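You operate a simulated robot arm through the tools that you are given. There is no shell and no other tool.

Carry out the task below with a simulated two-armed robot. There is one attempt and no reset: what you move stays moved.

## Task
Brush the green screen panel twice, then the red one once.
Fine: one pull of the block brush across the mesh is a stroke; both count windows end on 0 holes, with no scuff; the brush goes back on the brush mat.
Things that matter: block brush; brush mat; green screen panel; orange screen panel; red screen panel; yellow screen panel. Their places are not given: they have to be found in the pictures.

It is judged by the outcome, as a careful person would: the job done as asked, and still so three seconds after it is handed in. It fails if anything else is knocked over, pushed out of place, dropped, spilled or broken.

## Robot
Two 7-joint arms with fingered hands on one trunk that stands fixed in place. Base frame: the origin is at the foot of the trunk, x ahead of it, y to its left, z up. Units: mm, degrees, N and s.
The left shoulder is at [23, 269, 1072], the right one opposite. Payload 5 kg a hand.
The tool frame of a hand sits at the grasp point between the pads (the TCP): z along the fingers, y along the line on which they close. The tips reach 42 mm beyond it. The gripper opens to 208 mm. The gripper's body begins 119 mm behind the TCP. The gripper is a hand of 4 fingers: y runs from the thumb to the fingers, the wrist lies at [0, 0, -317] in the tool frame, and closing takes about 1.5 s.
Orientation is that of the tool frame in the base frame, as a unit quaternion [w, x, y, z]. With the fingers straight down and closing along the base's y, the tool's x points along the base's -x, its y along +y and its z along -z.

## Interface
- The arms move only by the tool play_rows. It takes "left_moves", "right_moves" or both (then of equal length, played together; a hand with none holds still); each is a list of rows, each a list of 7 numbers: the turn, a rotation vector about the tool's x, y, z in degrees, then the shift along the tool's x, y, z in mm, then the opening, from 0 (shut) to 1 (fully open). In form: [[wx, wy, wz, tx, ty, tz, jaw], ...]. A call has 1 to 20 rows; each row is the pose to reach, as a shift and turn from the pose commanded when the call began, along the tool's axes at that moment. Rows are played at 5 a second. More than 50 mm and 8.6 degrees between two rows, or a gripper value outside its range, and nothing of the call is played. Where a pose cannot be reached the arm comes as near as it can. A force on the tool above 90 N (or 10 N above the force at the start of the call, whichever is more), or a blocked arm, ends the call early, and 0.2 s more pass. The fingers move at their own pace (about 153 mm/s each) and stop on an object; they squeeze with about 23 N. The grip force told is the motor's: it shows also when the fingers shut on nothing. Time passes only in rows, and 0.2 s behind the last, so rows that repeat a pose let the fingers close. It gives the time, the measured TCP pose, the force on the tool (base axes), the opening and the grip force at its end, in the units of the frame above (readings bear some noise), with the torque about the TCP (base axes, N m) and any sound that the robot's microphone picked up, and new pictures: "pictures" is both (left out), scene, wrist or none (wrist: the cameras of the hands that moved).
- Cameras (640 x 400 px; columns grow to the right, rows downward): "scene" is now at [143.8, 62.8, 1351.5]; the picture's right is [0.67, -0.74, 0.00], its down [-0.31, -0.28, -0.91] and it looks along [0.67, 0.61, -0.41] (base axes); focal length 226 px, centre (320, 200). "left" rides on the left gripper at [-93, 1, -146] in its tool frame; the picture's right is [-0.01, -1.00, 0.00], its down [0.84, -0.01, -0.54] and it looks along [0.54, -0.01, 0.84] (tool axes); focal length 280 px, centre (320, 200). "right" rides on the right gripper at [93, 1, -146] in its tool frame; the picture's right is [-0.02, 1.00, 0.00], its down [-0.84, -0.01, -0.54] and it looks along [-0.54, -0.01, 0.84] (tool axes); focal length 280 px, centre (320, 200).
- lift_body(by): slides the trunk up (or, below 0, down) by that many mm; the arms and the scene camera ride with it, the base frame stays. It gives what a move gives, with no picture.
- hand_shape(shape, hand): the hand has 4 fingers and takes this shape, open, in about a second: jaw (thumb against the fingers, like two jaws); tri (thumb and two fingers); tip (a fingertip pinch); poke (one finger out to press); point (the index stretched); flat (the hand flat); cup (the hand cupped); fist (a fist). The gripper value then closes the fingers along that shape, each until it touches; the sizes above hold for jaw. It gives what a move gives, with no picture.
- head_to(pan, tilt): turns the head with the scene camera to pan (to the left, within 80 degrees either way) and tilt (down, from -29 to 69), counted from straight ahead of the robot. It gives what a move gives, and a new picture of the scene camera.
- locate(camera, pixels): for up to 12 pixels [column, row] of the newest picture of that camera ("zoom" is the newest enlarged one), the place [x, y, z] in the base frame of the surface seen there, good to about 3 mm. The clock stands still meanwhile.
- inspect(camera, box): a new picture of the part [left, top, right, bottom] of that camera's present view, enlarged. The clock stands still meanwhile.
- finish_job(): hands the job in; it is judged then, once.

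Leave the grippers open and the arms clear of the work at the hand-in unless told otherwise.

The tools are called after "Request:" as a command line: name --argument value ..., lists and objects as JSON in quotes. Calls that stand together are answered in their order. play_rows: Moves the arms, as the interface text tells. Its arguments: {"type":"object","properties":{"left_moves":{"type":"array","items":{"type":"array","items":{"type":"number"}}},"right_moves":{"type":"array","items":{"type":"array","items":{"type":"number"}}},"pictures":{"type":"string","enum":["both","scene","wrist","none"]}},"required":[]} The other tools are called the same way: lift_body (by) slides the trunk up or down; hand_shape (shape, hand) gives the hand a shape; head_to (pan, tilt) turns the head that bears the scene camera; locate (camera, pixels) gives the place of the surface under pixels of a picture; inspect (camera, box) takes an enlarged picture of a part of a camera's view; finish_job () hands the job in.

At the start:

```text
t: 0.0
left_tool_pos: [625.0, 599.5, 1188.8]
left_orientation: [0.0, -0.227, 0.974, 0.001]
left_contact_force: [0.3, 0.7, -0.3]
left_torque: [0.0, -0.02, 0.01]
left_opening: 207.9
left_grip_force: 0.0
left_shape: jaw
right_tool_pos: [570.4, -0.4, 1162.0]
right_orientation: [0.0, -0.227, 0.974, 0.001]
right_contact_force: [-0.9, -0.2, -0.5]
right_torque: [-0.07, -0.03, -0.02]
right_opening: 207.9
right_grip_force: 0.0
right_shape: jaw
trunk travel left (down, up): [-450.0, 171.0]
head pan, tilt: [42.2, 24.5]
```

scene: 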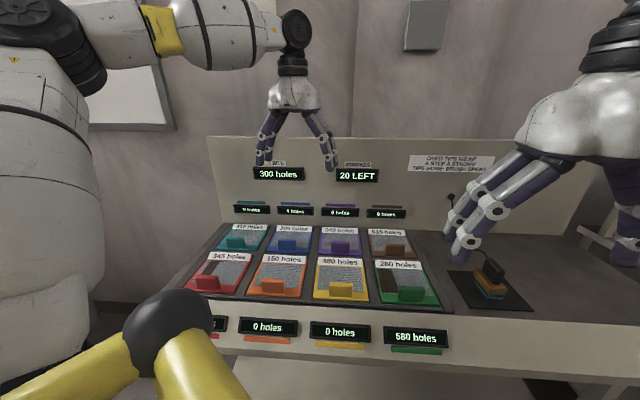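
right: 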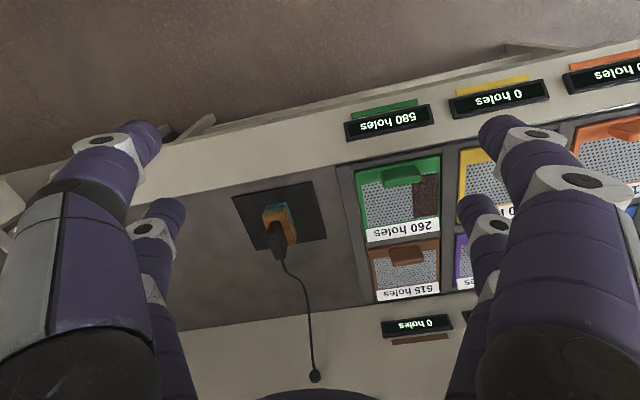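
left: 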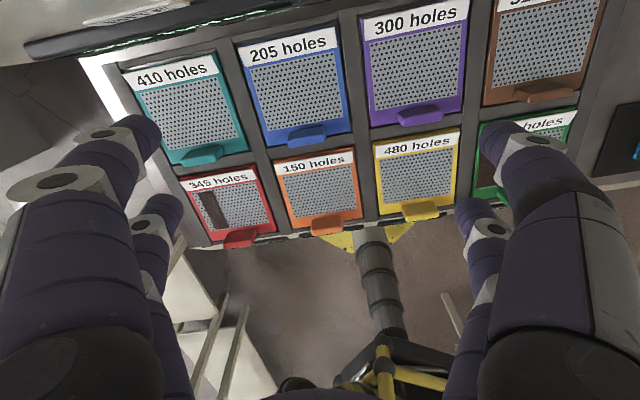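

I see a sloped or flat bench with eight screen panels (front row red, orange, yellow, green), count windows, and a brush on a dark mat at the right. I'll enlarge the pictures to read the details.

Request:
inspect --camera "scene" --box '[180, 210, 460, 385]'

Request:
inspect --camera "scene" --box '[400, 140, 560, 320]'

Request:
inspect --camera "right" --box '[220, 60, 480, 390]'

Request:
inspect --camera "scene" --box '[220, 140, 430, 230]'

```text
2.29 times, centred on (320, 298) of scene
```

zoom: 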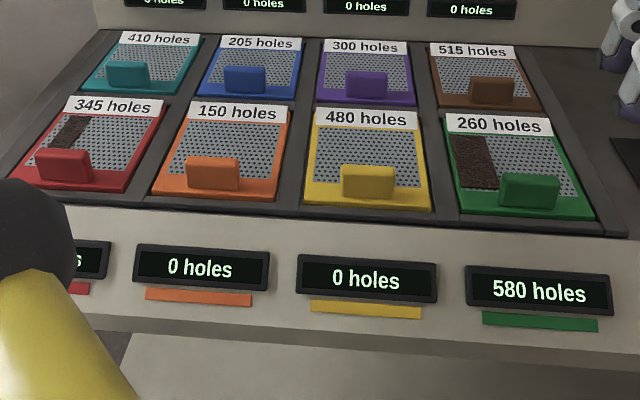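

```text
2.22 times, centred on (480, 230) of scene
```

zoom: 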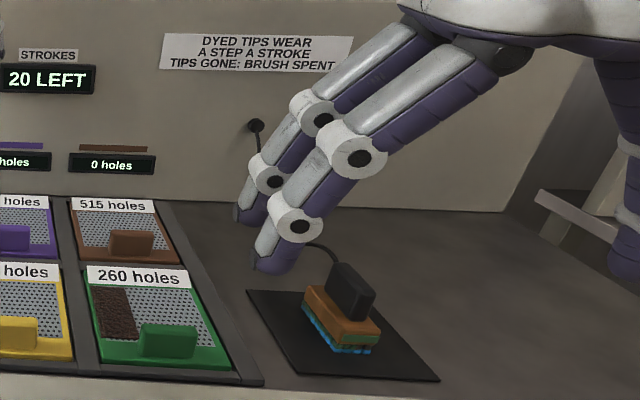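

```text
1.21 times, centred on (350, 225) of right
```

zoom: 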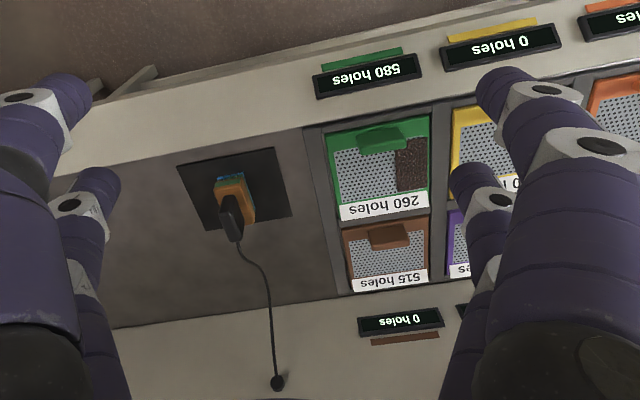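

```text
3.05 times, centred on (325, 185) of scene
```

zoom: 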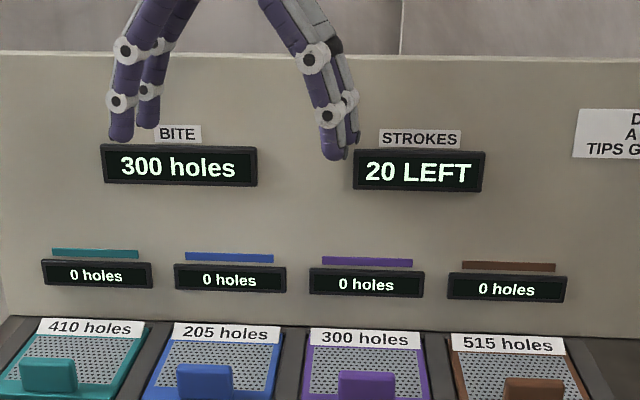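

Now I'll turn the head to see the red window and everything, and measure places. First locate points in the present scene picture.

Request:
locate --camera "scene" --pixels '[[380, 270], [421, 269], [437, 301], [378, 300], [411, 289], [411, 300], [383, 275], [388, 297], [452, 272], [505, 270], [533, 308], [469, 306]]'

Request:
locate --camera "scene" --pixels '[[491, 269], [490, 280], [490, 292], [480, 255], [451, 196], [212, 262], [250, 262], [239, 289], [187, 287], [207, 281], [213, 268], [206, 276]]'

Request:
head_to --pan 25 --tilt 45

```text
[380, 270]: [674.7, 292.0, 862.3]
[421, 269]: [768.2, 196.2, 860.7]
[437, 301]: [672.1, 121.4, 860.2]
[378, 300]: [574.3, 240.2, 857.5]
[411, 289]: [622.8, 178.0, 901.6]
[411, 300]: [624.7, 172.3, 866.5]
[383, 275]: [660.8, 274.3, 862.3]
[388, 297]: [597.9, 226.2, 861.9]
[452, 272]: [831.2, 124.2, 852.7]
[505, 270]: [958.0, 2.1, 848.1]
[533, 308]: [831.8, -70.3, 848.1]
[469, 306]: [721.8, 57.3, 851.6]
```

```text
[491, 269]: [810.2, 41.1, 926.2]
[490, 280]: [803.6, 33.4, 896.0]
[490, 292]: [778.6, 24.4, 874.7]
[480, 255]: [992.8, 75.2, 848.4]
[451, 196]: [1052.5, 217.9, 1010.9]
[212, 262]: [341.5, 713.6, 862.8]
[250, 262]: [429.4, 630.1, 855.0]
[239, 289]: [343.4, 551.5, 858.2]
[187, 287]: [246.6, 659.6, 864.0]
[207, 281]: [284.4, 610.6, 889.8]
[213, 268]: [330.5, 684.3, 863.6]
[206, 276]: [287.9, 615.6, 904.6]
```

```text
t: 0.8
left_tool_pos: [624.6, 600.1, 1188.4]
left_orientation: [0.0, -0.227, 0.974, 0.0]
left_contact_force: [-0.3, -0.1, -0.2]
left_torque: [0.0, -0.02, 0.01]
left_opening: 208.1
left_grip_force: 0.0
left_shape: jaw
right_tool_pos: [572.0, 1.0, 1162.2]
right_orientation: [0.0, -0.227, 0.974, 0.0]
right_contact_force: [-0.6, 0.2, 0.3]
right_torque: [0.02, 0.0, 0.04]
right_opening: 208.0
right_grip_force: 0.0
right_shape: jaw
trunk travel left (down, up): [-450.0, 171.0]
head pan, tilt: [25.0, 45.0]
```

scene: 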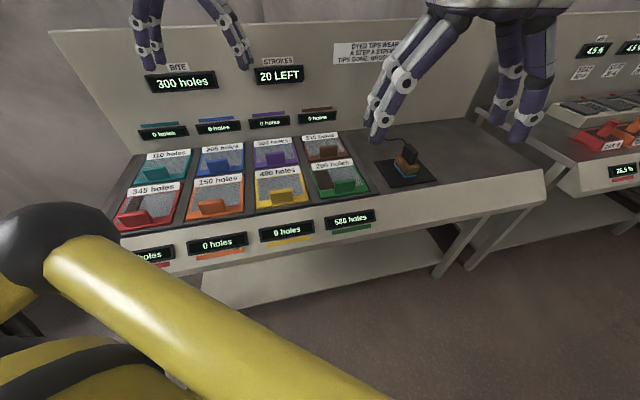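

The bench is turned about 40° to the base; green is near (672, 212, 861), red near (340, 640, 862), brush near (790, 35) on its mat. The left hand can likely reach all three. I'll look closer at the brush with the right camera (about (282,225)) and at the panels with the left camera.

Request:
inspect --camera "right" --box '[220, 170, 340, 270]'

Request:
locate --camera "right" --pixels '[[234, 198], [311, 182], [327, 237], [247, 251], [357, 167], [439, 157], [439, 237], [367, 243], [413, 182], [404, 173], [274, 206], [274, 240]]'

Request:
inspect --camera "left" --box '[160, 130, 320, 260]'

Request:
inspect --camera "right" --box '[340, 90, 460, 250]'

```text
4.00 times, centred on (280, 220) of right
```

zoom: 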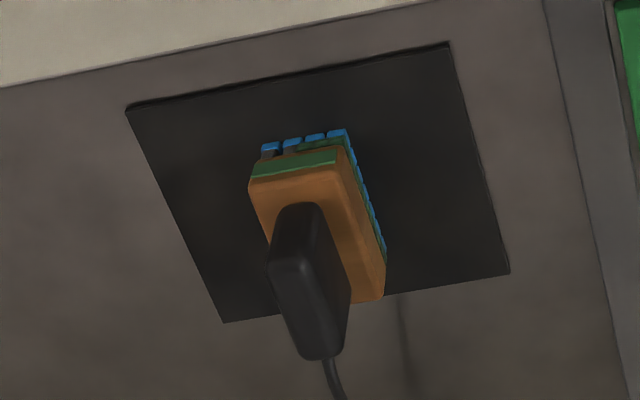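

```text
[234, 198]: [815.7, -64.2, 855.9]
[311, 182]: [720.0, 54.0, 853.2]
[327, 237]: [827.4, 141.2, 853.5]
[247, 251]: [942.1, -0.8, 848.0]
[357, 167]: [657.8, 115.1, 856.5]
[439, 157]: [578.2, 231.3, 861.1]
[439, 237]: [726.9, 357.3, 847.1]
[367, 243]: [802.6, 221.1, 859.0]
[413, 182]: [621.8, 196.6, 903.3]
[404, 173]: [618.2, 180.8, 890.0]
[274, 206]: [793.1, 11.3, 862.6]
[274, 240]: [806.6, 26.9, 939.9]
```

```text
3.08 times, centred on (240, 195) of left
```

zoom: 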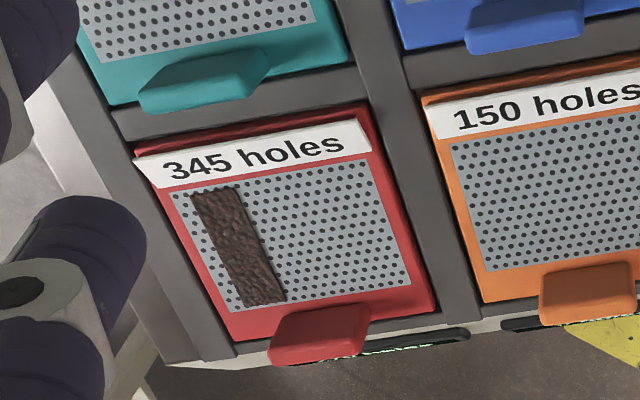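

```text
2.50 times, centred on (400, 170) of right
```

zoom: 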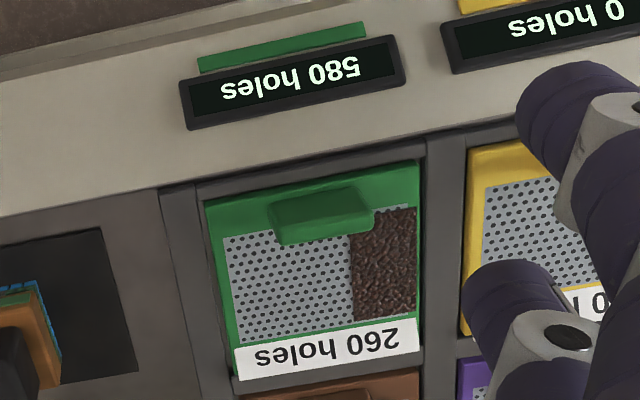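

The brush's long side and handle run along the bench depth (direction about (0.78, 0.63)); dirt strips also run that way. The right arm hangs near the brush, so I first move the right hand back to its own side, out of the way.

Request:
play_rows --right_moves '[[0, 0, 0, 31, -24, 0, 1], [0, 0, 0, 62, -48, 0, 1], [0, 0, 0, 93, -72, 0, 1], [0, 0, 0, 124, -96, 0, 1], [0, 0, 0, 155, -120, 0, 1], [0, 0, 0, 186, -144, 0, 1], [0, 0, 0, 217, -168, 0, 1], [0, 0, 0, 248, -192, 0, 1], [0, 0, 0, 279, -216, 0, 1], [0, 0, 0, 307, -239, 0, 1], [0, 0, 0, 307, -239, 0, 1]]' --pictures "both"

```text
t: 3.2
left_tool_pos: [625.1, 599.3, 1188.2]
left_orientation: [0.0, -0.227, 0.974, 0.0]
left_contact_force: [-0.1, -0.6, -0.4]
left_torque: [-0.08, 0.04, 0.03]
left_opening: 207.8
left_grip_force: 0.0
left_shape: jaw
right_tool_pos: [403.2, -348.4, 1160.3]
right_orientation: [-0.001, -0.227, 0.974, 0.0]
right_contact_force: [-0.9, 0.4, 1.1]
right_torque: [-0.03, 0.02, 0.01]
right_opening: 208.1
right_grip_force: 0.0
right_shape: jaw
trunk travel left (down, up): [-450.0, 171.0]
head pan, tilt: [25.0, 45.0]
```

scene: 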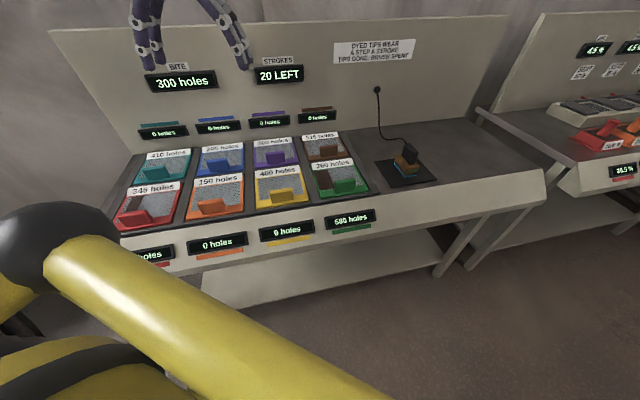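
right: 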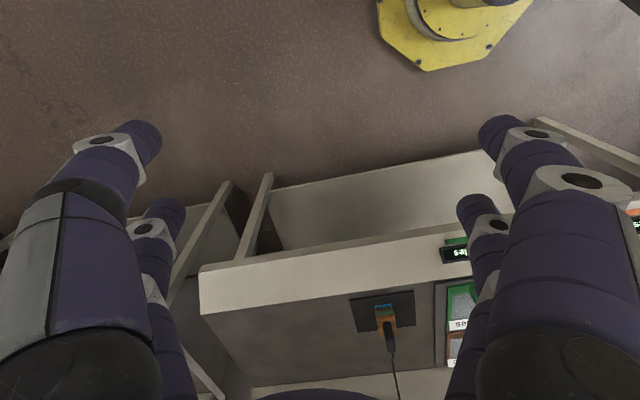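

The red window is still hidden by the left elbow. I move the left hand across at height to above the brush (TCP about (790, 35, 1080)), turning it to the bench's angle (39°).

Request:
play_rows --left_moves '[[0, 0, -0.9, 7, -41, 0, 1], [0, 0, -1.8, 15, -83, 0, 1], [0, 0, -2.7, 22, -124, 0, 1], [0, 0, -3.7, 29, -166, 0, 1], [0, 0, -4.6, 36, -207, 0, 1], [0, 0, -5.5, 44, -249, 0, 1], [0, 0, -6.4, 51, -290, 0, 1], [0, 0, -7.3, 58, -331, 10, 1], [0, 0, -8.2, 65, -373, 25, 1], [0, 0, -9.1, 73, -414, 42, 1], [0, 0, -10.1, 80, -456, 60, 1], [0, 0, -11, 87, -497, 76, 1], [0, 0, -11.9, 94, -539, 92, 1], [0, 0, -12.8, 102, -580, 108, 1], [0, 0, -12.8, 102, -580, 108, 1]]' --pictures "both"

```text
t: 6.4
left_tool_pos: [674.4, 225.5, 1087.2]
left_orientation: [0.004, -0.333, 0.943, -0.001]
left_contact_force: [-3.2, -4.4, 0.8]
left_torque: [0.63, -0.55, -0.02]
left_opening: 207.7
left_grip_force: 0.0
left_shape: jaw
left hand out of reach, approached as far as the arm can: row 8, 9, 10, 11, 12, 13, 14, 15
right_tool_pos: [399.5, -352.5, 1162.5]
right_orientation: [0.003, -0.226, 0.974, 0.001]
right_contact_force: [-4.1, -0.7, 1.7]
right_torque: [0.34, -0.6, -0.02]
right_opening: 207.9
right_grip_force: 0.0
right_shape: jaw
trunk travel left (down, up): [-450.0, 171.0]
head pan, tilt: [25.0, 45.0]
```

scene: 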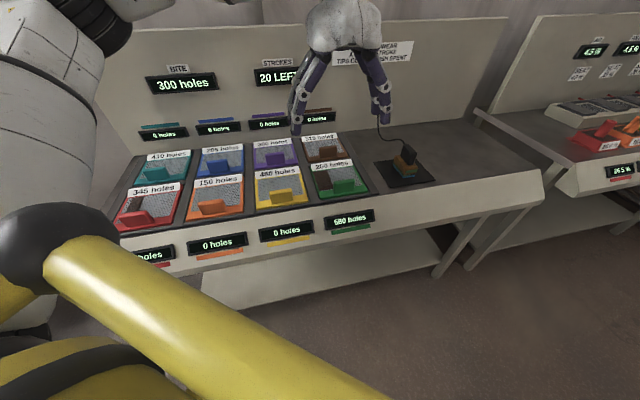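
left: 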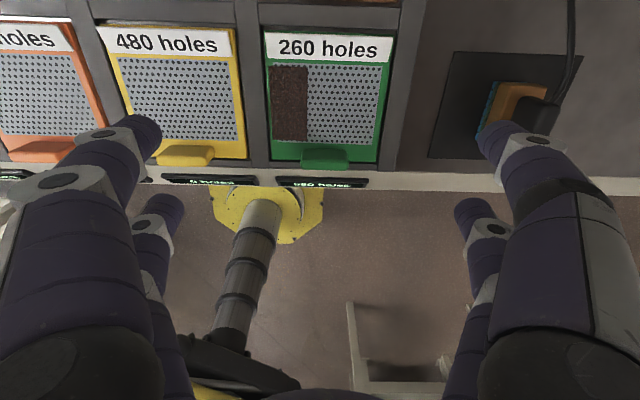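

The left hand stopped at its reach limit because the wrist was high above the shoulder. I raise the trunk to gain reach and a better view.

Request:
lift_body --by 150

Request:
head_to --pan 40 --tilt 45

```text
t: 8.2
left_tool_pos: [678.4, 229.1, 1227.6]
left_orientation: [0.001, -0.334, 0.943, -0.002]
left_contact_force: [1.6, 0.6, -1.1]
left_torque: [-0.01, 0.09, -0.03]
left_opening: 208.2
left_grip_force: 0.2
left_shape: jaw
right_tool_pos: [401.7, -350.4, 1310.3]
right_orientation: [0.0, -0.226, 0.974, -0.001]
right_contact_force: [0.1, -1.0, -0.4]
right_torque: [0.01, 0.11, -0.01]
right_opening: 207.6
right_grip_force: 0.1
right_shape: jaw
trunk travel left (down, up): [-600.0, 21.0]
head pan, tilt: [25.0, 45.0]
```

```text
t: 9.0
left_tool_pos: [677.2, 228.0, 1229.3]
left_orientation: [0.001, -0.333, 0.943, -0.002]
left_contact_force: [-0.4, -0.4, -0.1]
left_torque: [0.04, 0.0, -0.03]
left_opening: 207.6
left_grip_force: 0.1
left_shape: jaw
right_tool_pos: [400.9, -349.1, 1312.2]
right_orientation: [0.0, -0.227, 0.974, 0.0]
right_contact_force: [1.0, 0.8, -0.2]
right_torque: [0.0, 0.05, 0.03]
right_opening: 207.8
right_grip_force: 0.1
right_shape: jaw
trunk travel left (down, up): [-600.0, 21.0]
head pan, tilt: [40.0, 45.0]
```

scene: 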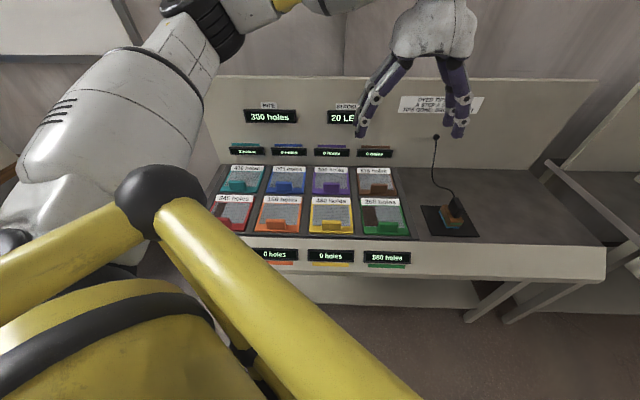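

The trunk is up. Now I measure the green panel, its mesh, tab and strip in the left camera after the lift, taking a fresh picture by holding still for one row.

Request:
play_rows --left_moves '[[0, 0, 0, 0, 0, 0, 1]]' --pictures "wrist"

```text
t: 9.4
left_tool_pos: [677.5, 228.3, 1228.2]
left_orientation: [0.001, -0.334, 0.943, -0.003]
left_contact_force: [0.3, 0.5, -0.2]
left_torque: [0.01, 0.02, 0.02]
left_opening: 207.9
left_grip_force: 0.1
left_shape: jaw
right_tool_pos: [400.4, -349.8, 1310.4]
right_orientation: [0.0, -0.227, 0.974, 0.0]
right_contact_force: [-0.3, -0.2, 0.1]
right_torque: [0.04, 0.05, -0.01]
right_opening: 208.1
right_grip_force: 0.1
right_shape: jaw
trunk travel left (down, up): [-600.0, 21.0]
head pan, tilt: [40.0, 45.0]
```

left: 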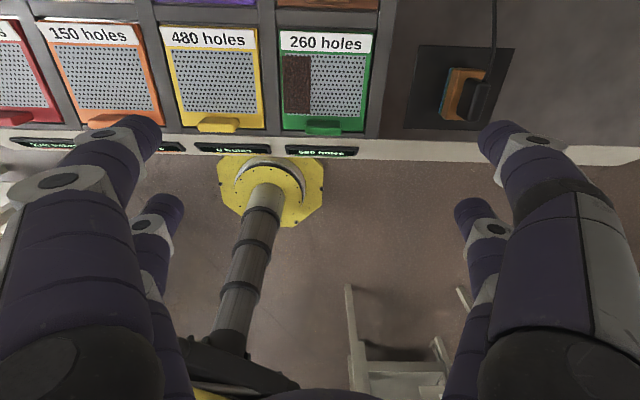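

Now I step the left hand along the bench to above the brush (target TCP about (795, 32, 1110)).

Request:
play_rows --left_moves '[[0, 0, 0, 5, -38, 10, 1], [0, 0, 0, 11, -75, 30, 1], [0, 0, 0, 16, -113, 50, 1], [0, 0, 0, 21, -150, 70, 1], [0, 0, 0, 27, -188, 95, 1], [0, 0, 0, 32, -226, 118, 1], [0, 0, 0, 32, -226, 118, 1]]' --pictures "both"

```text
t: 11.0
left_tool_pos: [673.8, 201.4, 1139.8]
left_orientation: [0.001, -0.333, 0.943, -0.003]
left_contact_force: [1.2, -0.5, 0.6]
left_torque: [0.01, 0.1, 0.02]
left_opening: 208.1
left_grip_force: 0.1
left_shape: jaw
left hand out of reach, approached as far as the arm can: row 1, 2, 3, 4, 5, 6, 7
right_tool_pos: [401.7, -350.2, 1311.6]
right_orientation: [0.0, -0.226, 0.974, 0.0]
right_contact_force: [0.3, -0.1, -0.5]
right_torque: [0.01, 0.13, -0.05]
right_opening: 207.7
right_grip_force: 0.1
right_shape: jaw
trunk travel left (down, up): [-600.0, 21.0]
head pan, tilt: [40.0, 45.0]
```

scene: 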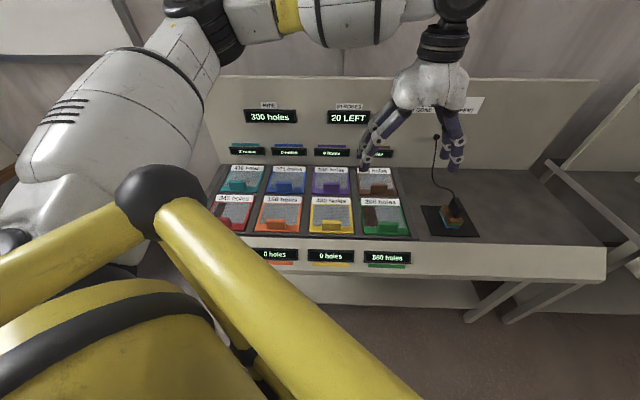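
left: 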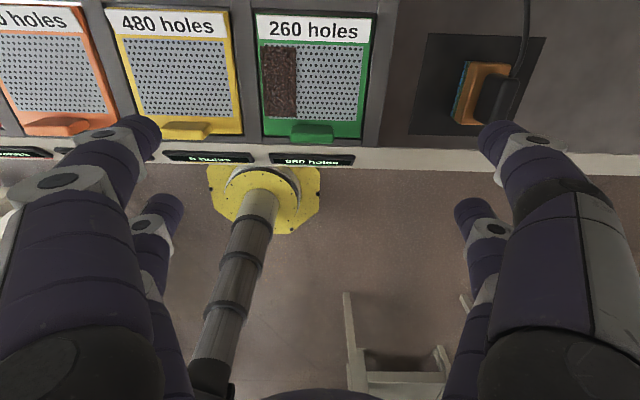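

The left arm is at some limit at this height. I test whether it reaches further when lower: descend straight by 90 mm (still well above the panels, tips near 1008), then sideways.

Request:
play_rows --left_moves '[[0, 0, 0, 0, 0, 45, 1], [0, 0, 0, 0, 0, 90, 1], [0, 0, 0, 0, -40, 90, 1], [0, 0, 0, 0, -80, 90, 1], [0, 0, 0, 0, -120, 90, 1], [0, 0, 0, 0, -120, 90, 1]]' --pictures "none"

```text
t: 12.4
left_tool_pos: [678.8, 201.2, 1048.7]
left_orientation: [0.001, -0.334, 0.943, -0.004]
left_contact_force: [0.6, 0.0, 0.2]
left_torque: [0.0, -0.02, -0.03]
left_opening: 207.8
left_grip_force: 0.1
left_shape: jaw
left hand out of reach, approached as far as the arm can: row 3, 4, 5, 6
right_tool_pos: [401.9, -349.4, 1312.0]
right_orientation: [-0.001, -0.227, 0.974, 0.0]
right_contact_force: [-0.5, 1.2, 0.7]
right_torque: [-0.03, -0.02, 0.0]
right_opening: 207.8
right_grip_force: 0.0
right_shape: jaw
trunk travel left (down, up): [-600.0, 21.0]
head pan, tilt: [40.0, 45.0]
```

Height is not the limit; sideways is. I test a different wrist turn: yaw back toward 0° and then sideways again.

Request:
play_rows --left_moves '[[0, 0, 8, 0, 0, 0, 1], [0, 0, 16, 0, 0, 0, 1], [0, 0, 24, 0, 0, 0, 1], [0, 0, 32, 0, 0, 0, 1], [0, 0, 40, 0, 0, 0, 1], [0, 0, 40, 10, -40, 0, 1], [0, 0, 40, 10, -80, 0, 1], [0, 0, 40, 10, -120, 0, 1], [0, 0, 40, 10, -120, 0, 1]]' --pictures "scene"

```text
t: 14.4
left_tool_pos: [682.0, 202.5, 1049.9]
left_orientation: [0.001, 0.009, 1.0, -0.003]
left_contact_force: [-1.2, 0.4, 0.8]
left_torque: [0.01, 0.02, 0.0]
left_opening: 208.1
left_grip_force: 0.1
left_shape: jaw
left hand out of reach, approached as far as the arm can: row 6, 7, 8, 9
right_tool_pos: [400.8, -349.7, 1312.1]
right_orientation: [0.0, -0.226, 0.974, 0.0]
right_contact_force: [0.6, 0.2, -0.2]
right_torque: [0.0, 0.0, 0.01]
right_opening: 207.8
right_grip_force: 0.0
right_shape: jaw
trunk travel left (down, up): [-600.0, 21.0]
head pan, tilt: [40.0, 45.0]
```

scene: 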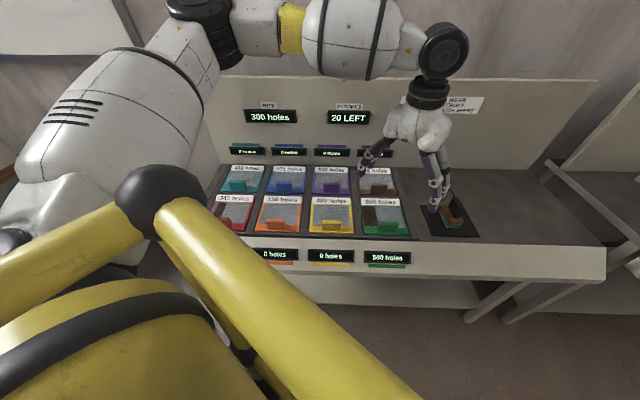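

Turning does not change it. Mirroring the right arm's start pose, the left should reach across nearer the body, so I try drawing it in to x≈500 and then crossing to the right, staying high.

Request:
play_rows --left_moves '[[0, 0, 0, 40, 0, -20, 1], [0, 0, 0, 80, 0, -40, 1], [0, 0, 0, 120, 0, -60, 1], [0, 0, 0, 160, 0, -80, 1], [0, 0, 0, 180, -40, -80, 1], [0, 0, 0, 180, -80, -80, 1], [0, 0, 0, 180, -120, -80, 1], [0, 0, 0, 180, -160, -80, 1], [0, 0, 0, 180, -200, -80, 1], [0, 0, 0, 180, -200, -80, 1]]' --pictures "scene"

```text
t: 16.6
left_tool_pos: [498.7, 139.5, 1128.9]
left_orientation: [0.002, 0.009, 1.0, -0.002]
left_contact_force: [-0.8, 0.2, 0.8]
left_torque: [0.02, -0.14, 0.04]
left_opening: 208.2
left_grip_force: 0.0
left_shape: jaw
left hand out of reach, approached as far as the arm can: row 6, 7, 8, 9, 10
right_tool_pos: [398.4, -350.1, 1312.0]
right_orientation: [0.001, -0.227, 0.974, 0.0]
right_contact_force: [-0.8, 0.0, -0.2]
right_torque: [0.03, -0.09, 0.01]
right_opening: 207.9
right_grip_force: 0.1
right_shape: jaw
trunk travel left (down, up): [-600.0, 21.0]
head pan, tilt: [40.0, 45.0]
```

scene: 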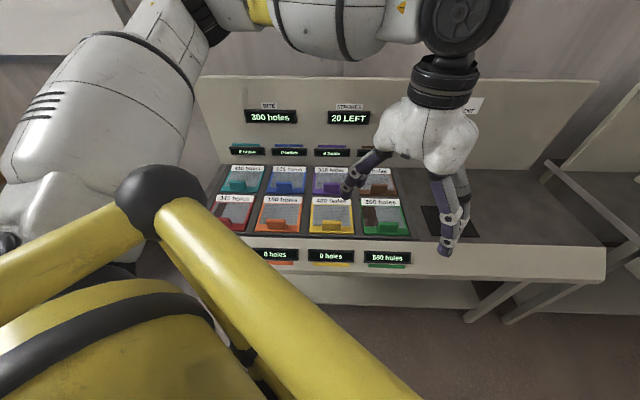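

At x=500 it reaches y≈140. The elbow is raised outward, so I test whether a strong wrist turn (yaw −80°) swivels the elbow and frees the crossing.

Request:
play_rows --left_moves '[[0, 0, 8, 0, 0, 0, 1], [0, 0, 16, 0, 0, 0, 1], [0, 0, 24, 0, 0, 0, 1], [0, 0, 32, 0, 0, 0, 1], [0, 0, 40, 0, 0, 0, 1], [0, 0, 48, 0, 0, 0, 1], [0, 0, 56, 0, 0, 0, 1], [0, 0, 64, 0, 0, 0, 1], [0, 0, 72, 0, 0, 0, 1], [0, 0, 80, 0, 0, 0, 1], [0, 0, 80, 0, -40, 0, 1], [0, 0, 80, 0, -80, 0, 1], [0, 0, 80, 0, -80, 0, 1]]' --pictures "scene"

```text
t: 19.4
left_tool_pos: [495.6, 140.6, 1124.4]
left_orientation: [0.003, 0.649, 0.76, 0.0]
left_contact_force: [0.4, -0.5, 0.1]
left_torque: [0.02, 0.04, 0.0]
left_opening: 208.2
left_grip_force: 0.0
left_shape: jaw
left hand out of reach, approached as far as the arm can: row 11, 12, 13
right_tool_pos: [400.3, -348.6, 1310.8]
right_orientation: [0.0, -0.227, 0.974, 0.0]
right_contact_force: [0.7, 0.3, -0.6]
right_torque: [-0.01, 0.02, -0.03]
right_opening: 208.0
right_grip_force: 0.0
right_shape: jaw
trunk travel left (down, up): [-600.0, 21.0]
head pan, tilt: [40.0, 45.0]
```

scene: 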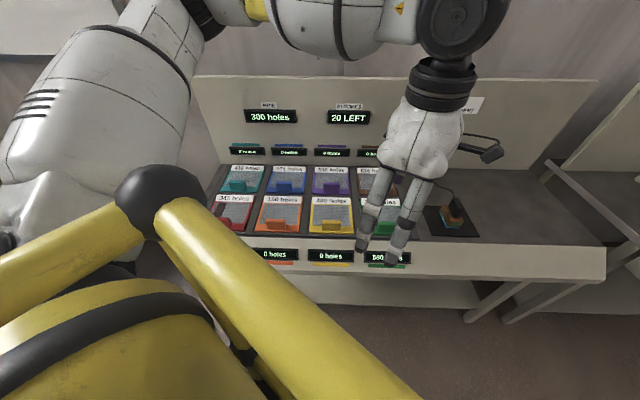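

The elbow did not change. The right arm started at a pose whose mirror the left cannot reach now, so its elbow is probably set differently. I look at the right arm with the head.

Request:
head_to --pan -45 --tilt 10

Request:
head_to --pan 60 --tilt 5

```text
t: 20.9
left_tool_pos: [496.3, 139.6, 1124.5]
left_orientation: [0.002, 0.649, 0.761, 0.0]
left_contact_force: [0.1, 0.9, 0.5]
left_torque: [-0.01, 0.0, 0.01]
left_opening: 208.0
left_grip_force: 0.0
left_shape: jaw
right_tool_pos: [400.4, -350.1, 1311.6]
right_orientation: [0.0, -0.227, 0.974, 0.0]
right_contact_force: [0.3, 0.0, -0.9]
right_torque: [0.0, -0.03, 0.01]
right_opening: 207.9
right_grip_force: 0.1
right_shape: jaw
trunk travel left (down, up): [-600.0, 21.0]
head pan, tilt: [-45.0, 10.0]
```

scene: 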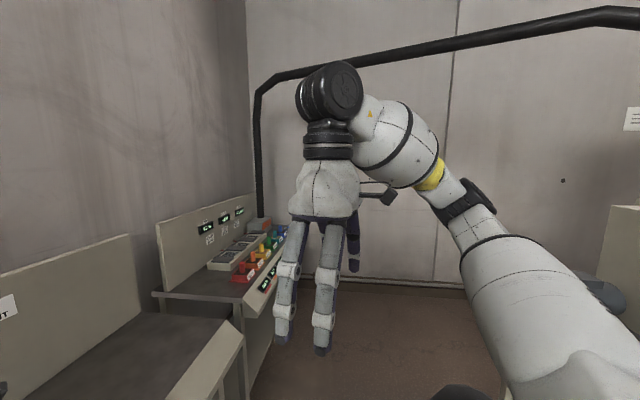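

```text
t: 22.8
left_tool_pos: [496.5, 139.5, 1124.2]
left_orientation: [0.002, 0.649, 0.761, 0.0]
left_contact_force: [-0.3, -1.0, -0.9]
left_torque: [0.0, 0.0, -0.06]
left_opening: 208.0
left_grip_force: 0.0
left_shape: jaw
right_tool_pos: [400.7, -349.7, 1311.1]
right_orientation: [0.0, -0.227, 0.974, 0.001]
right_contact_force: [-0.4, 0.4, -0.7]
right_torque: [0.02, -0.01, 0.01]
right_opening: 207.9
right_grip_force: 0.1
right_shape: jaw
trunk travel left (down, up): [-600.0, 21.0]
head pan, tilt: [60.0, 5.0]
```

scene: 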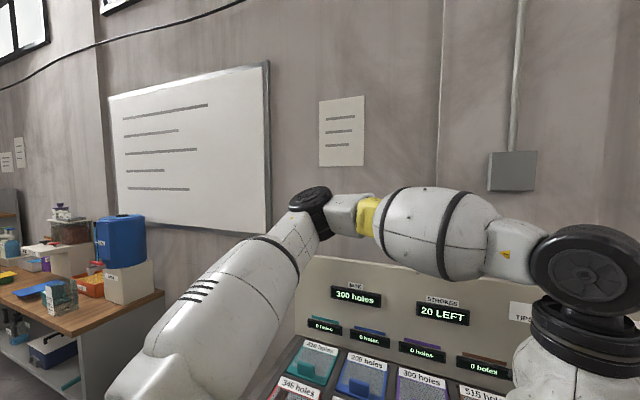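

Both elbows are out to the side. I test whether crossing improves with the wrist much higher than the shoulder, as in the right arm's start pose: raise the left hand by 160 mm, then try sideways (tool x is now toward base +y side, so sideways right is along −tool… computed from yaw −81°).

Request:
play_rows --left_moves '[[0, 0, 0, 0, 0, -40, 1], [0, 0, 0, 0, 0, -80, 1], [0, 0, 0, 0, 0, -120, 1], [0, 0, 0, 0, 0, -160, 1], [0, 0, 0, -40, 0, -160, 1], [0, 0, 0, -80, 0, -160, 1], [0, 0, 0, -120, 0, -160, 1], [0, 0, 0, -120, 0, -160, 1]]' --pictures "none"

```text
t: 24.6
left_tool_pos: [483.1, 149.0, 1254.3]
left_orientation: [0.003, 0.65, 0.76, 0.0]
left_contact_force: [0.3, -0.4, 1.5]
left_torque: [0.05, -0.01, 0.0]
left_opening: 207.8
left_grip_force: 0.0
left_shape: jaw
left hand out of reach, approached as far as the arm can: row 2, 3, 4, 5, 6, 7, 8
right_tool_pos: [401.6, -350.0, 1311.2]
right_orientation: [0.0, -0.227, 0.974, 0.0]
right_contact_force: [1.0, 0.2, -0.4]
right_torque: [0.07, 0.03, -0.02]
right_opening: 207.7
right_grip_force: 0.1
right_shape: jaw
trunk travel left (down, up): [-600.0, 21.0]
head pan, tilt: [60.0, 5.0]
```

Higher is worse. I test lower, in the free space in front of the bench: down to TCP z≈900, then sideways.

Request:
play_rows --left_moves '[[0, 0, 0, 0, 0, 45, 1], [0, 0, 0, 0, 0, 90, 1], [0, 0, 0, 0, 0, 135, 1], [0, 0, 0, 0, 0, 180, 1], [0, 0, 0, 0, 0, 225, 1], [0, 0, 0, 0, 0, 270, 1], [0, 0, 0, 0, 0, 315, 1], [0, 0, 0, 0, 0, 350, 1], [0, 0, 0, -40, 0, 350, 1], [0, 0, 0, -80, 0, 350, 1], [0, 0, 0, -120, 0, 350, 1], [0, 0, 0, -120, 0, 350, 1]]' --pictures "scene"

```text
t: 26.3
left_tool_pos: [488.3, 156.0, 932.0]
left_orientation: [0.015, 0.651, 0.759, 0.001]
left_contact_force: [-32.9, 4.4, 78.0]
left_torque: [3.85, -9.06, 2.14]
left_opening: 207.6
left_grip_force: 0.2
left_shape: jaw
left hand out of reach, approached as far as the arm can: row 8
right_tool_pos: [400.4, -348.8, 1312.0]
right_orientation: [-0.001, -0.227, 0.974, 0.0]
right_contact_force: [4.3, 1.4, -1.8]
right_torque: [-0.2, 0.65, 0.02]
right_opening: 207.7
right_grip_force: 0.0
right_shape: jaw
trunk travel left (down, up): [-600.0, 21.0]
head pan, tilt: [60.0, 5.0]
stopped in row 8 (left hand): the force on the tool passed its limit at 105 N (the readings are from after the stop); the commanded pose is now the measured one
```

scene: 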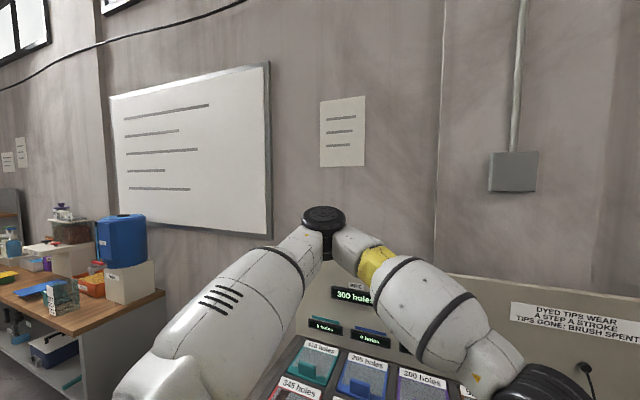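

The open fingers touched the bench's front apron. I raise the hand straight up at once and look at whether anything changed.

Request:
play_rows --left_moves '[[0, 0, 0, 0, 0, -30, 1], [0, 0, 0, 0, 0, -70, 1], [0, 0, 0, 0, 0, -110, 1], [0, 0, 0, 0, 0, -150, 1], [0, 0, 0, 0, 0, -150, 1]]' --pictures "none"

Request:
head_to --pan 35 --tilt 45

```text
t: 27.5
left_tool_pos: [487.4, 159.7, 1074.0]
left_orientation: [0.01, 0.652, 0.758, -0.001]
left_contact_force: [0.3, 0.9, 0.0]
left_torque: [-0.03, 0.05, 0.02]
left_opening: 207.8
left_grip_force: 0.0
left_shape: jaw
right_tool_pos: [401.6, -349.4, 1309.5]
right_orientation: [-0.001, -0.226, 0.974, 0.0]
right_contact_force: [1.0, 1.0, -0.3]
right_torque: [-0.02, 0.15, -0.01]
right_opening: 207.9
right_grip_force: 0.0
right_shape: jaw
trunk travel left (down, up): [-600.0, 21.0]
head pan, tilt: [60.0, 5.0]
```

```text
t: 28.6
left_tool_pos: [486.1, 157.8, 1074.7]
left_orientation: [0.011, 0.651, 0.759, -0.001]
left_contact_force: [-0.9, -0.3, -0.4]
left_torque: [0.03, 0.0, -0.04]
left_opening: 208.1
left_grip_force: 0.0
left_shape: jaw
right_tool_pos: [400.7, -350.0, 1311.6]
right_orientation: [0.001, -0.226, 0.974, 0.001]
right_contact_force: [-0.7, 0.0, -0.2]
right_torque: [-0.03, 0.01, 0.0]
right_opening: 208.2
right_grip_force: 0.1
right_shape: jaw
trunk travel left (down, up): [-600.0, 21.0]
head pan, tilt: [35.0, 45.0]
```

scene: 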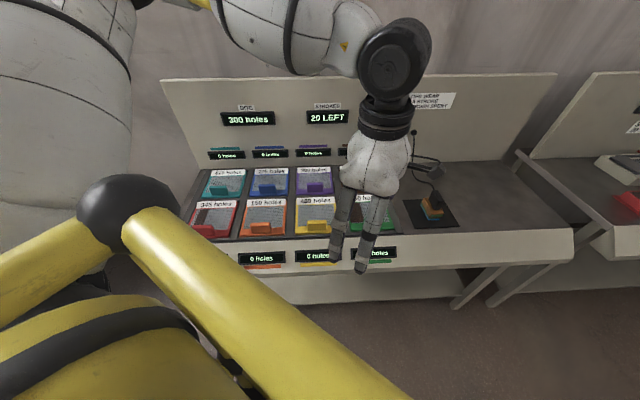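

Nothing on the bench moved. A tilted hand (wrist to the left, fingers pointing right and down) can reach further, and if the fingers close along the bench depth the pads stay square to the brush handle. I first turn the wrist so that tool y lies along the depth direction.

Request:
play_rows --left_moves '[[0, 0, -8, 0, 0, 0, 1], [0, 0, -16, 0, 0, 0, 1], [0, 0, -24, 0, 0, 0, 1], [0, 0, -30, 0, 0, 0, 1], [0, 0, -30, 0, 0, 0, 1]]' --pictures "none"

```text
t: 29.8
left_tool_pos: [485.8, 157.7, 1073.9]
left_orientation: [0.011, 0.433, 0.901, -0.003]
left_contact_force: [0.0, -0.4, -0.6]
left_torque: [0.01, -0.04, 0.02]
left_opening: 208.0
left_grip_force: 0.0
left_shape: jaw
right_tool_pos: [400.2, -348.5, 1311.4]
right_orientation: [0.0, -0.227, 0.974, -0.001]
right_contact_force: [0.5, 0.4, -0.2]
right_torque: [0.04, 0.02, -0.01]
right_opening: 207.8
right_grip_force: 0.1
right_shape: jaw
trunk travel left (down, up): [-600.0, 21.0]
head pan, tilt: [35.0, 45.0]
```

Aligned. Now I tilt by 40° while moving right and forward at constant height to above the brush.

Request:
play_rows --left_moves '[[0, -5, 0, -36, 20, 0, 1], [0, -10, 0, -73, 40, 0, 1], [0, -15, 0, -110, 60, 0, 1], [0, -20, 0, -146, 80, 0, 1], [0, -25, 0, -182, 100, 0, 1], [0, -30, 0, -219, 120, 0, 1], [0, -35, 0, -255, 140, 0, 1], [0, -40, 0, -292, 161, 0, 1], [0, -40, 0, -292, 161, 0, 1]]' --pictures "both"

```text
t: 31.8
left_tool_pos: [791.8, 34.2, 1083.5]
left_orientation: [0.319, 0.407, 0.842, -0.153]
left_contact_force: [0.6, -0.4, 0.3]
left_torque: [0.03, 0.01, 0.03]
left_opening: 208.0
left_grip_force: 0.1
left_shape: jaw
left hand out of reach, approached as far as the arm can: row 8, 9
right_tool_pos: [400.8, -350.3, 1312.5]
right_orientation: [0.0, -0.226, 0.974, 0.0]
right_contact_force: [-0.6, 0.2, -0.3]
right_torque: [0.04, -0.03, 0.01]
right_opening: 207.9
right_grip_force: 0.0
right_shape: jaw
trunk travel left (down, up): [-600.0, 21.0]
head pan, tilt: [35.0, 45.0]
```

scene: 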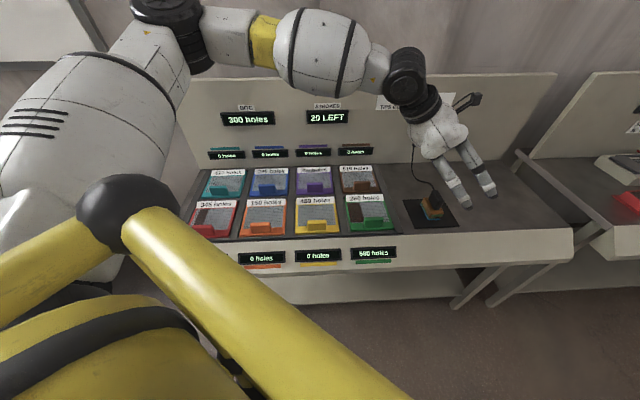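
left: 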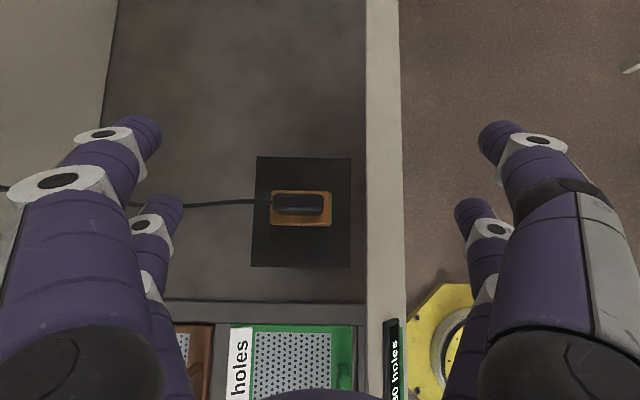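

The tilted hand reaches above the brush, and the camera sees it straight from above: body at (270–331, 191–226), handle at (272–323, 193–213). I enlarge and measure.

Request:
inspect --camera "left" --box '[245, 150, 355, 275]'

Request:
locate --camera "left" --pixels '[[258, 158], [349, 160], [349, 266], [253, 264], [272, 222], [329, 223], [329, 193], [276, 197], [319, 196], [318, 210], [277, 212], [298, 204]]'

Request:
inspect --camera "scene" --box '[390, 170, 500, 250]'

```text
3.20 times, centred on (300, 212) of left
```

zoom: 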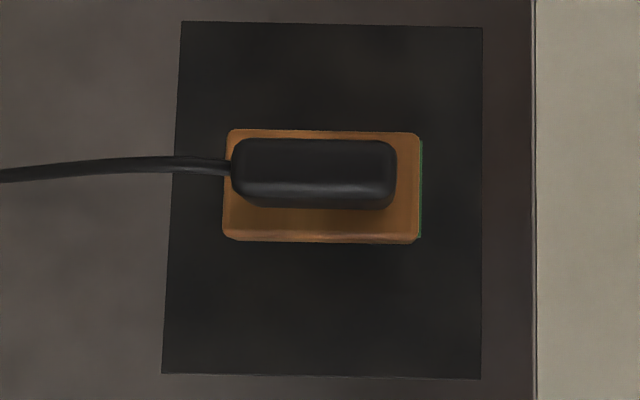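

```text
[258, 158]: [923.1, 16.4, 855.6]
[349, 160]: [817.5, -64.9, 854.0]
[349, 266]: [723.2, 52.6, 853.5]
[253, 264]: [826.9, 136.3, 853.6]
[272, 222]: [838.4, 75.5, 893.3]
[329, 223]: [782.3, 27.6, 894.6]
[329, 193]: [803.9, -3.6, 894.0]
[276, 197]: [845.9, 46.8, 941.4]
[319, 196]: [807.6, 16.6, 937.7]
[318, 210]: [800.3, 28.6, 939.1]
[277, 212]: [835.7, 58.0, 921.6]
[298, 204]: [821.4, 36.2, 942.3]
```

```text
5.00 times, centred on (445, 210) of scene
```

zoom: 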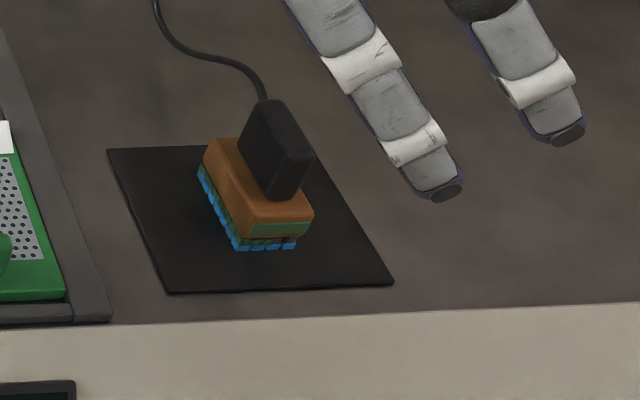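

The brush body is 74 mm (depth) by 38 mm, its top at z≈894; the handle is about 52 by 20 mm, centred at (821, 36), reaching z≈942. Now I measure the green panel: mesh, frame, tab and strip, from the scene camera.

Request:
inspect --camera "scene" --box '[335, 180, 405, 264]'

Request:
inspect --camera "left" --box '[160, 290, 420, 400]'

```text
4.76 times, centred on (370, 222) of scene
```

zoom: 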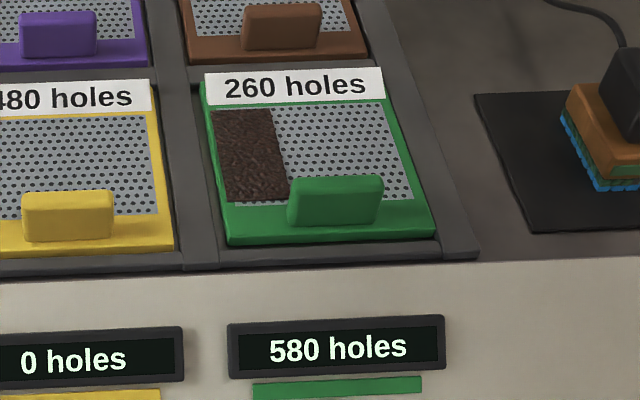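

```text
2.46 times, centred on (290, 345) of left
```

zoom: 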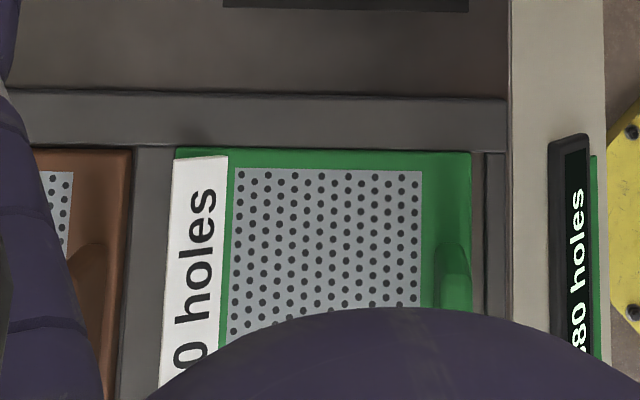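

Request:
locate --camera "zoom" --pixels '[[237, 170], [421, 174], [468, 154], [500, 150], [455, 255], [445, 300], [420, 290], [233, 300], [200, 170], [480, 120], [545, 200], [590, 200]]'

Request:
locate --camera "scene" --pixels '[[347.5, 203.5], [383, 202.2], [388.8, 221.4], [351, 222.2], [359.9, 203.2], [363, 216], [373.8, 218.9], [363.8, 226], [382.5, 226], [345, 199], [349, 230], [375, 210]]'

```text
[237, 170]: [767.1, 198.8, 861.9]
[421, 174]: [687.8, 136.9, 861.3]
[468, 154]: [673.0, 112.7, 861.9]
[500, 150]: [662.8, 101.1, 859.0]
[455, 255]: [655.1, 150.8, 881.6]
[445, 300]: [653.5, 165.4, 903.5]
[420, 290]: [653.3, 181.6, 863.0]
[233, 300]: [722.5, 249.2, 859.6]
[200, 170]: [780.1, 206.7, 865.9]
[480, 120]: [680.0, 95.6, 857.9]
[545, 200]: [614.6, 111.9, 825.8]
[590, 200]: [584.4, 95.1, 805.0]
```

```text
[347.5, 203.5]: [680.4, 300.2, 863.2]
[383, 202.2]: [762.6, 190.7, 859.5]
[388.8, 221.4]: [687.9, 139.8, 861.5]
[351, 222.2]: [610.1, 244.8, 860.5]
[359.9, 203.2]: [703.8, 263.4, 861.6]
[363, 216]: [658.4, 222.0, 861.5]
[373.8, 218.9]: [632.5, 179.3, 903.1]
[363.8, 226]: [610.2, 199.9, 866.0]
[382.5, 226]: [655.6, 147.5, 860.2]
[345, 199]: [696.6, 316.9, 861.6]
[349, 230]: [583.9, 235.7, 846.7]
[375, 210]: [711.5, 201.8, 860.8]
```

Green mesh spans about 98 mm in depth and 135 mm across; the tab stands outside the mesh in front, to z≈904. Before gripping, I check that the tilted hand also reaches the red panel: fly left about 757 mm at this height, and read the red window.

Request:
play_rows --left_moves '[[0, 0, 0, 33, 2, -29, 1], [0, 0, 0, 67, 4, -59, 1], [0, 0, 0, 100, 6, -88, 1], [0, 0, 0, 133, 8, -118, 1], [0, 0, 0, 167, 10, -147, 1], [0, 0, 0, 200, 12, -176, 1], [0, 0, 0, 233, 14, -206, 1], [0, 0, 0, 267, 16, -235, 1], [0, 0, 0, 300, 18, -265, 1], [0, 0, 0, 334, 20, -294, 1], [0, 0, 0, 367, 22, -324, 1], [0, 0, 0, 400, 24, -353, 1], [0, 0, 0, 434, 26, -382, 1], [0, 0, 0, 467, 28, -412, 1], [0, 0, 0, 500, 30, -441, 1], [0, 0, 0, 534, 32, -471, 1], [0, 0, 0, 567, 33, -500, 1], [0, 0, 0, 567, 33, -500, 1]]' --pictures "both"

```text
t: 35.6
left_tool_pos: [344.5, 646.9, 1082.4]
left_orientation: [0.317, 0.407, 0.843, -0.152]
left_contact_force: [-0.1, 0.2, -0.1]
left_torque: [-0.03, -0.07, 0.01]
left_opening: 208.1
left_grip_force: 0.0
left_shape: jaw
right_tool_pos: [400.2, -349.2, 1311.8]
right_orientation: [0.001, -0.227, 0.974, 0.0]
right_contact_force: [-1.0, 0.2, -0.1]
right_torque: [-0.04, -0.05, 0.02]
right_opening: 208.0
right_grip_force: 0.0
right_shape: jaw
trunk travel left (down, up): [-600.0, 21.0]
head pan, tilt: [35.0, 45.0]
```

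scene: 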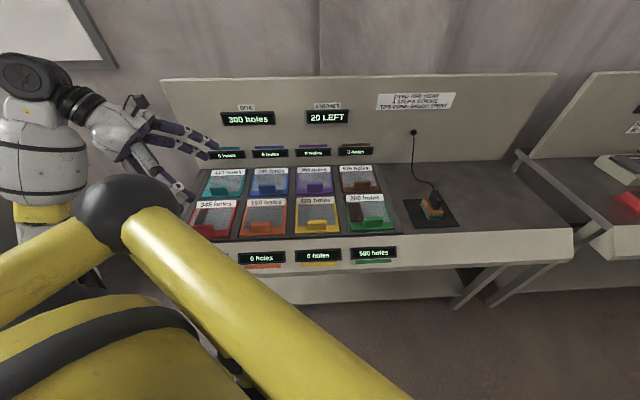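
left: 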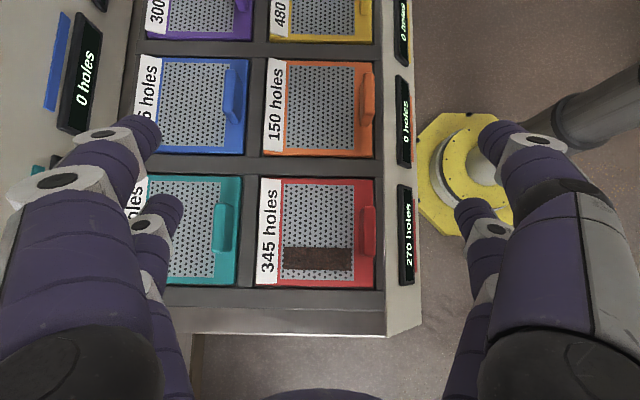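

It reaches. I read the red window at about (408,235) enlarged, and measure the red mesh, strip and tab.

Request:
inspect --camera "left" --box '[360, 170, 440, 300]'

Request:
locate --camera "left" --pixels '[[284, 184], [354, 182], [355, 277], [283, 276], [286, 249], [349, 250], [350, 268], [287, 269], [368, 210], [367, 255], [374, 180], [376, 285]]'

Request:
inspect --camera "left" --box '[240, 160, 400, 300]'

```text
3.08 times, centred on (400, 235) of left
```

zoom: 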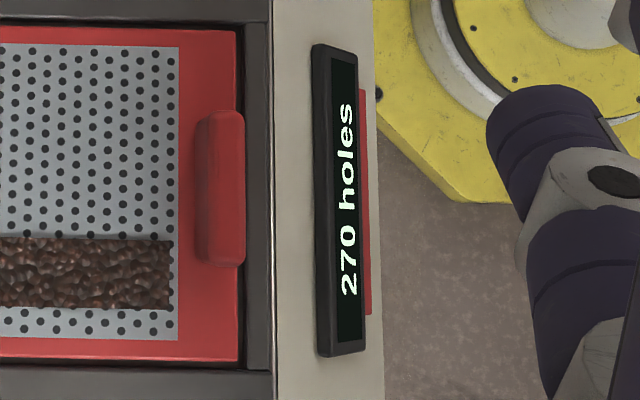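

```text
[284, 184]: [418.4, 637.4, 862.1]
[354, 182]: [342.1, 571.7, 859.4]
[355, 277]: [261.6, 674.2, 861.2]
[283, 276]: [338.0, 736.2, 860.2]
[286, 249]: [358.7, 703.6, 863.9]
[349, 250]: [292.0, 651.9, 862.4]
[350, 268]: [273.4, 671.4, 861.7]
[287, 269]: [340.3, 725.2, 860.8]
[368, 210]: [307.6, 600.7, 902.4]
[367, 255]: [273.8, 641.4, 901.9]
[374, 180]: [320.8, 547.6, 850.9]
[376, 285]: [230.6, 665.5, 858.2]
```

```text
2.86 times, centred on (320, 230) of left
```

zoom: 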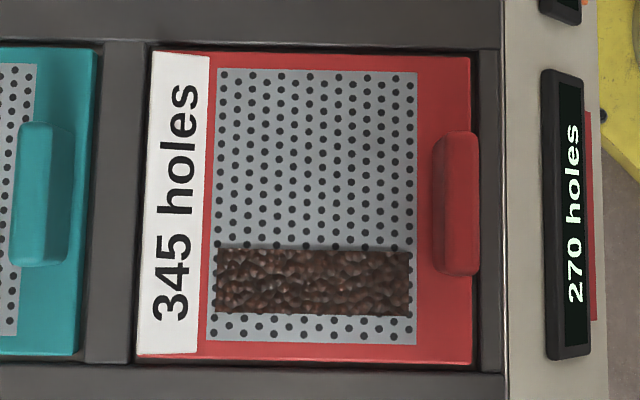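

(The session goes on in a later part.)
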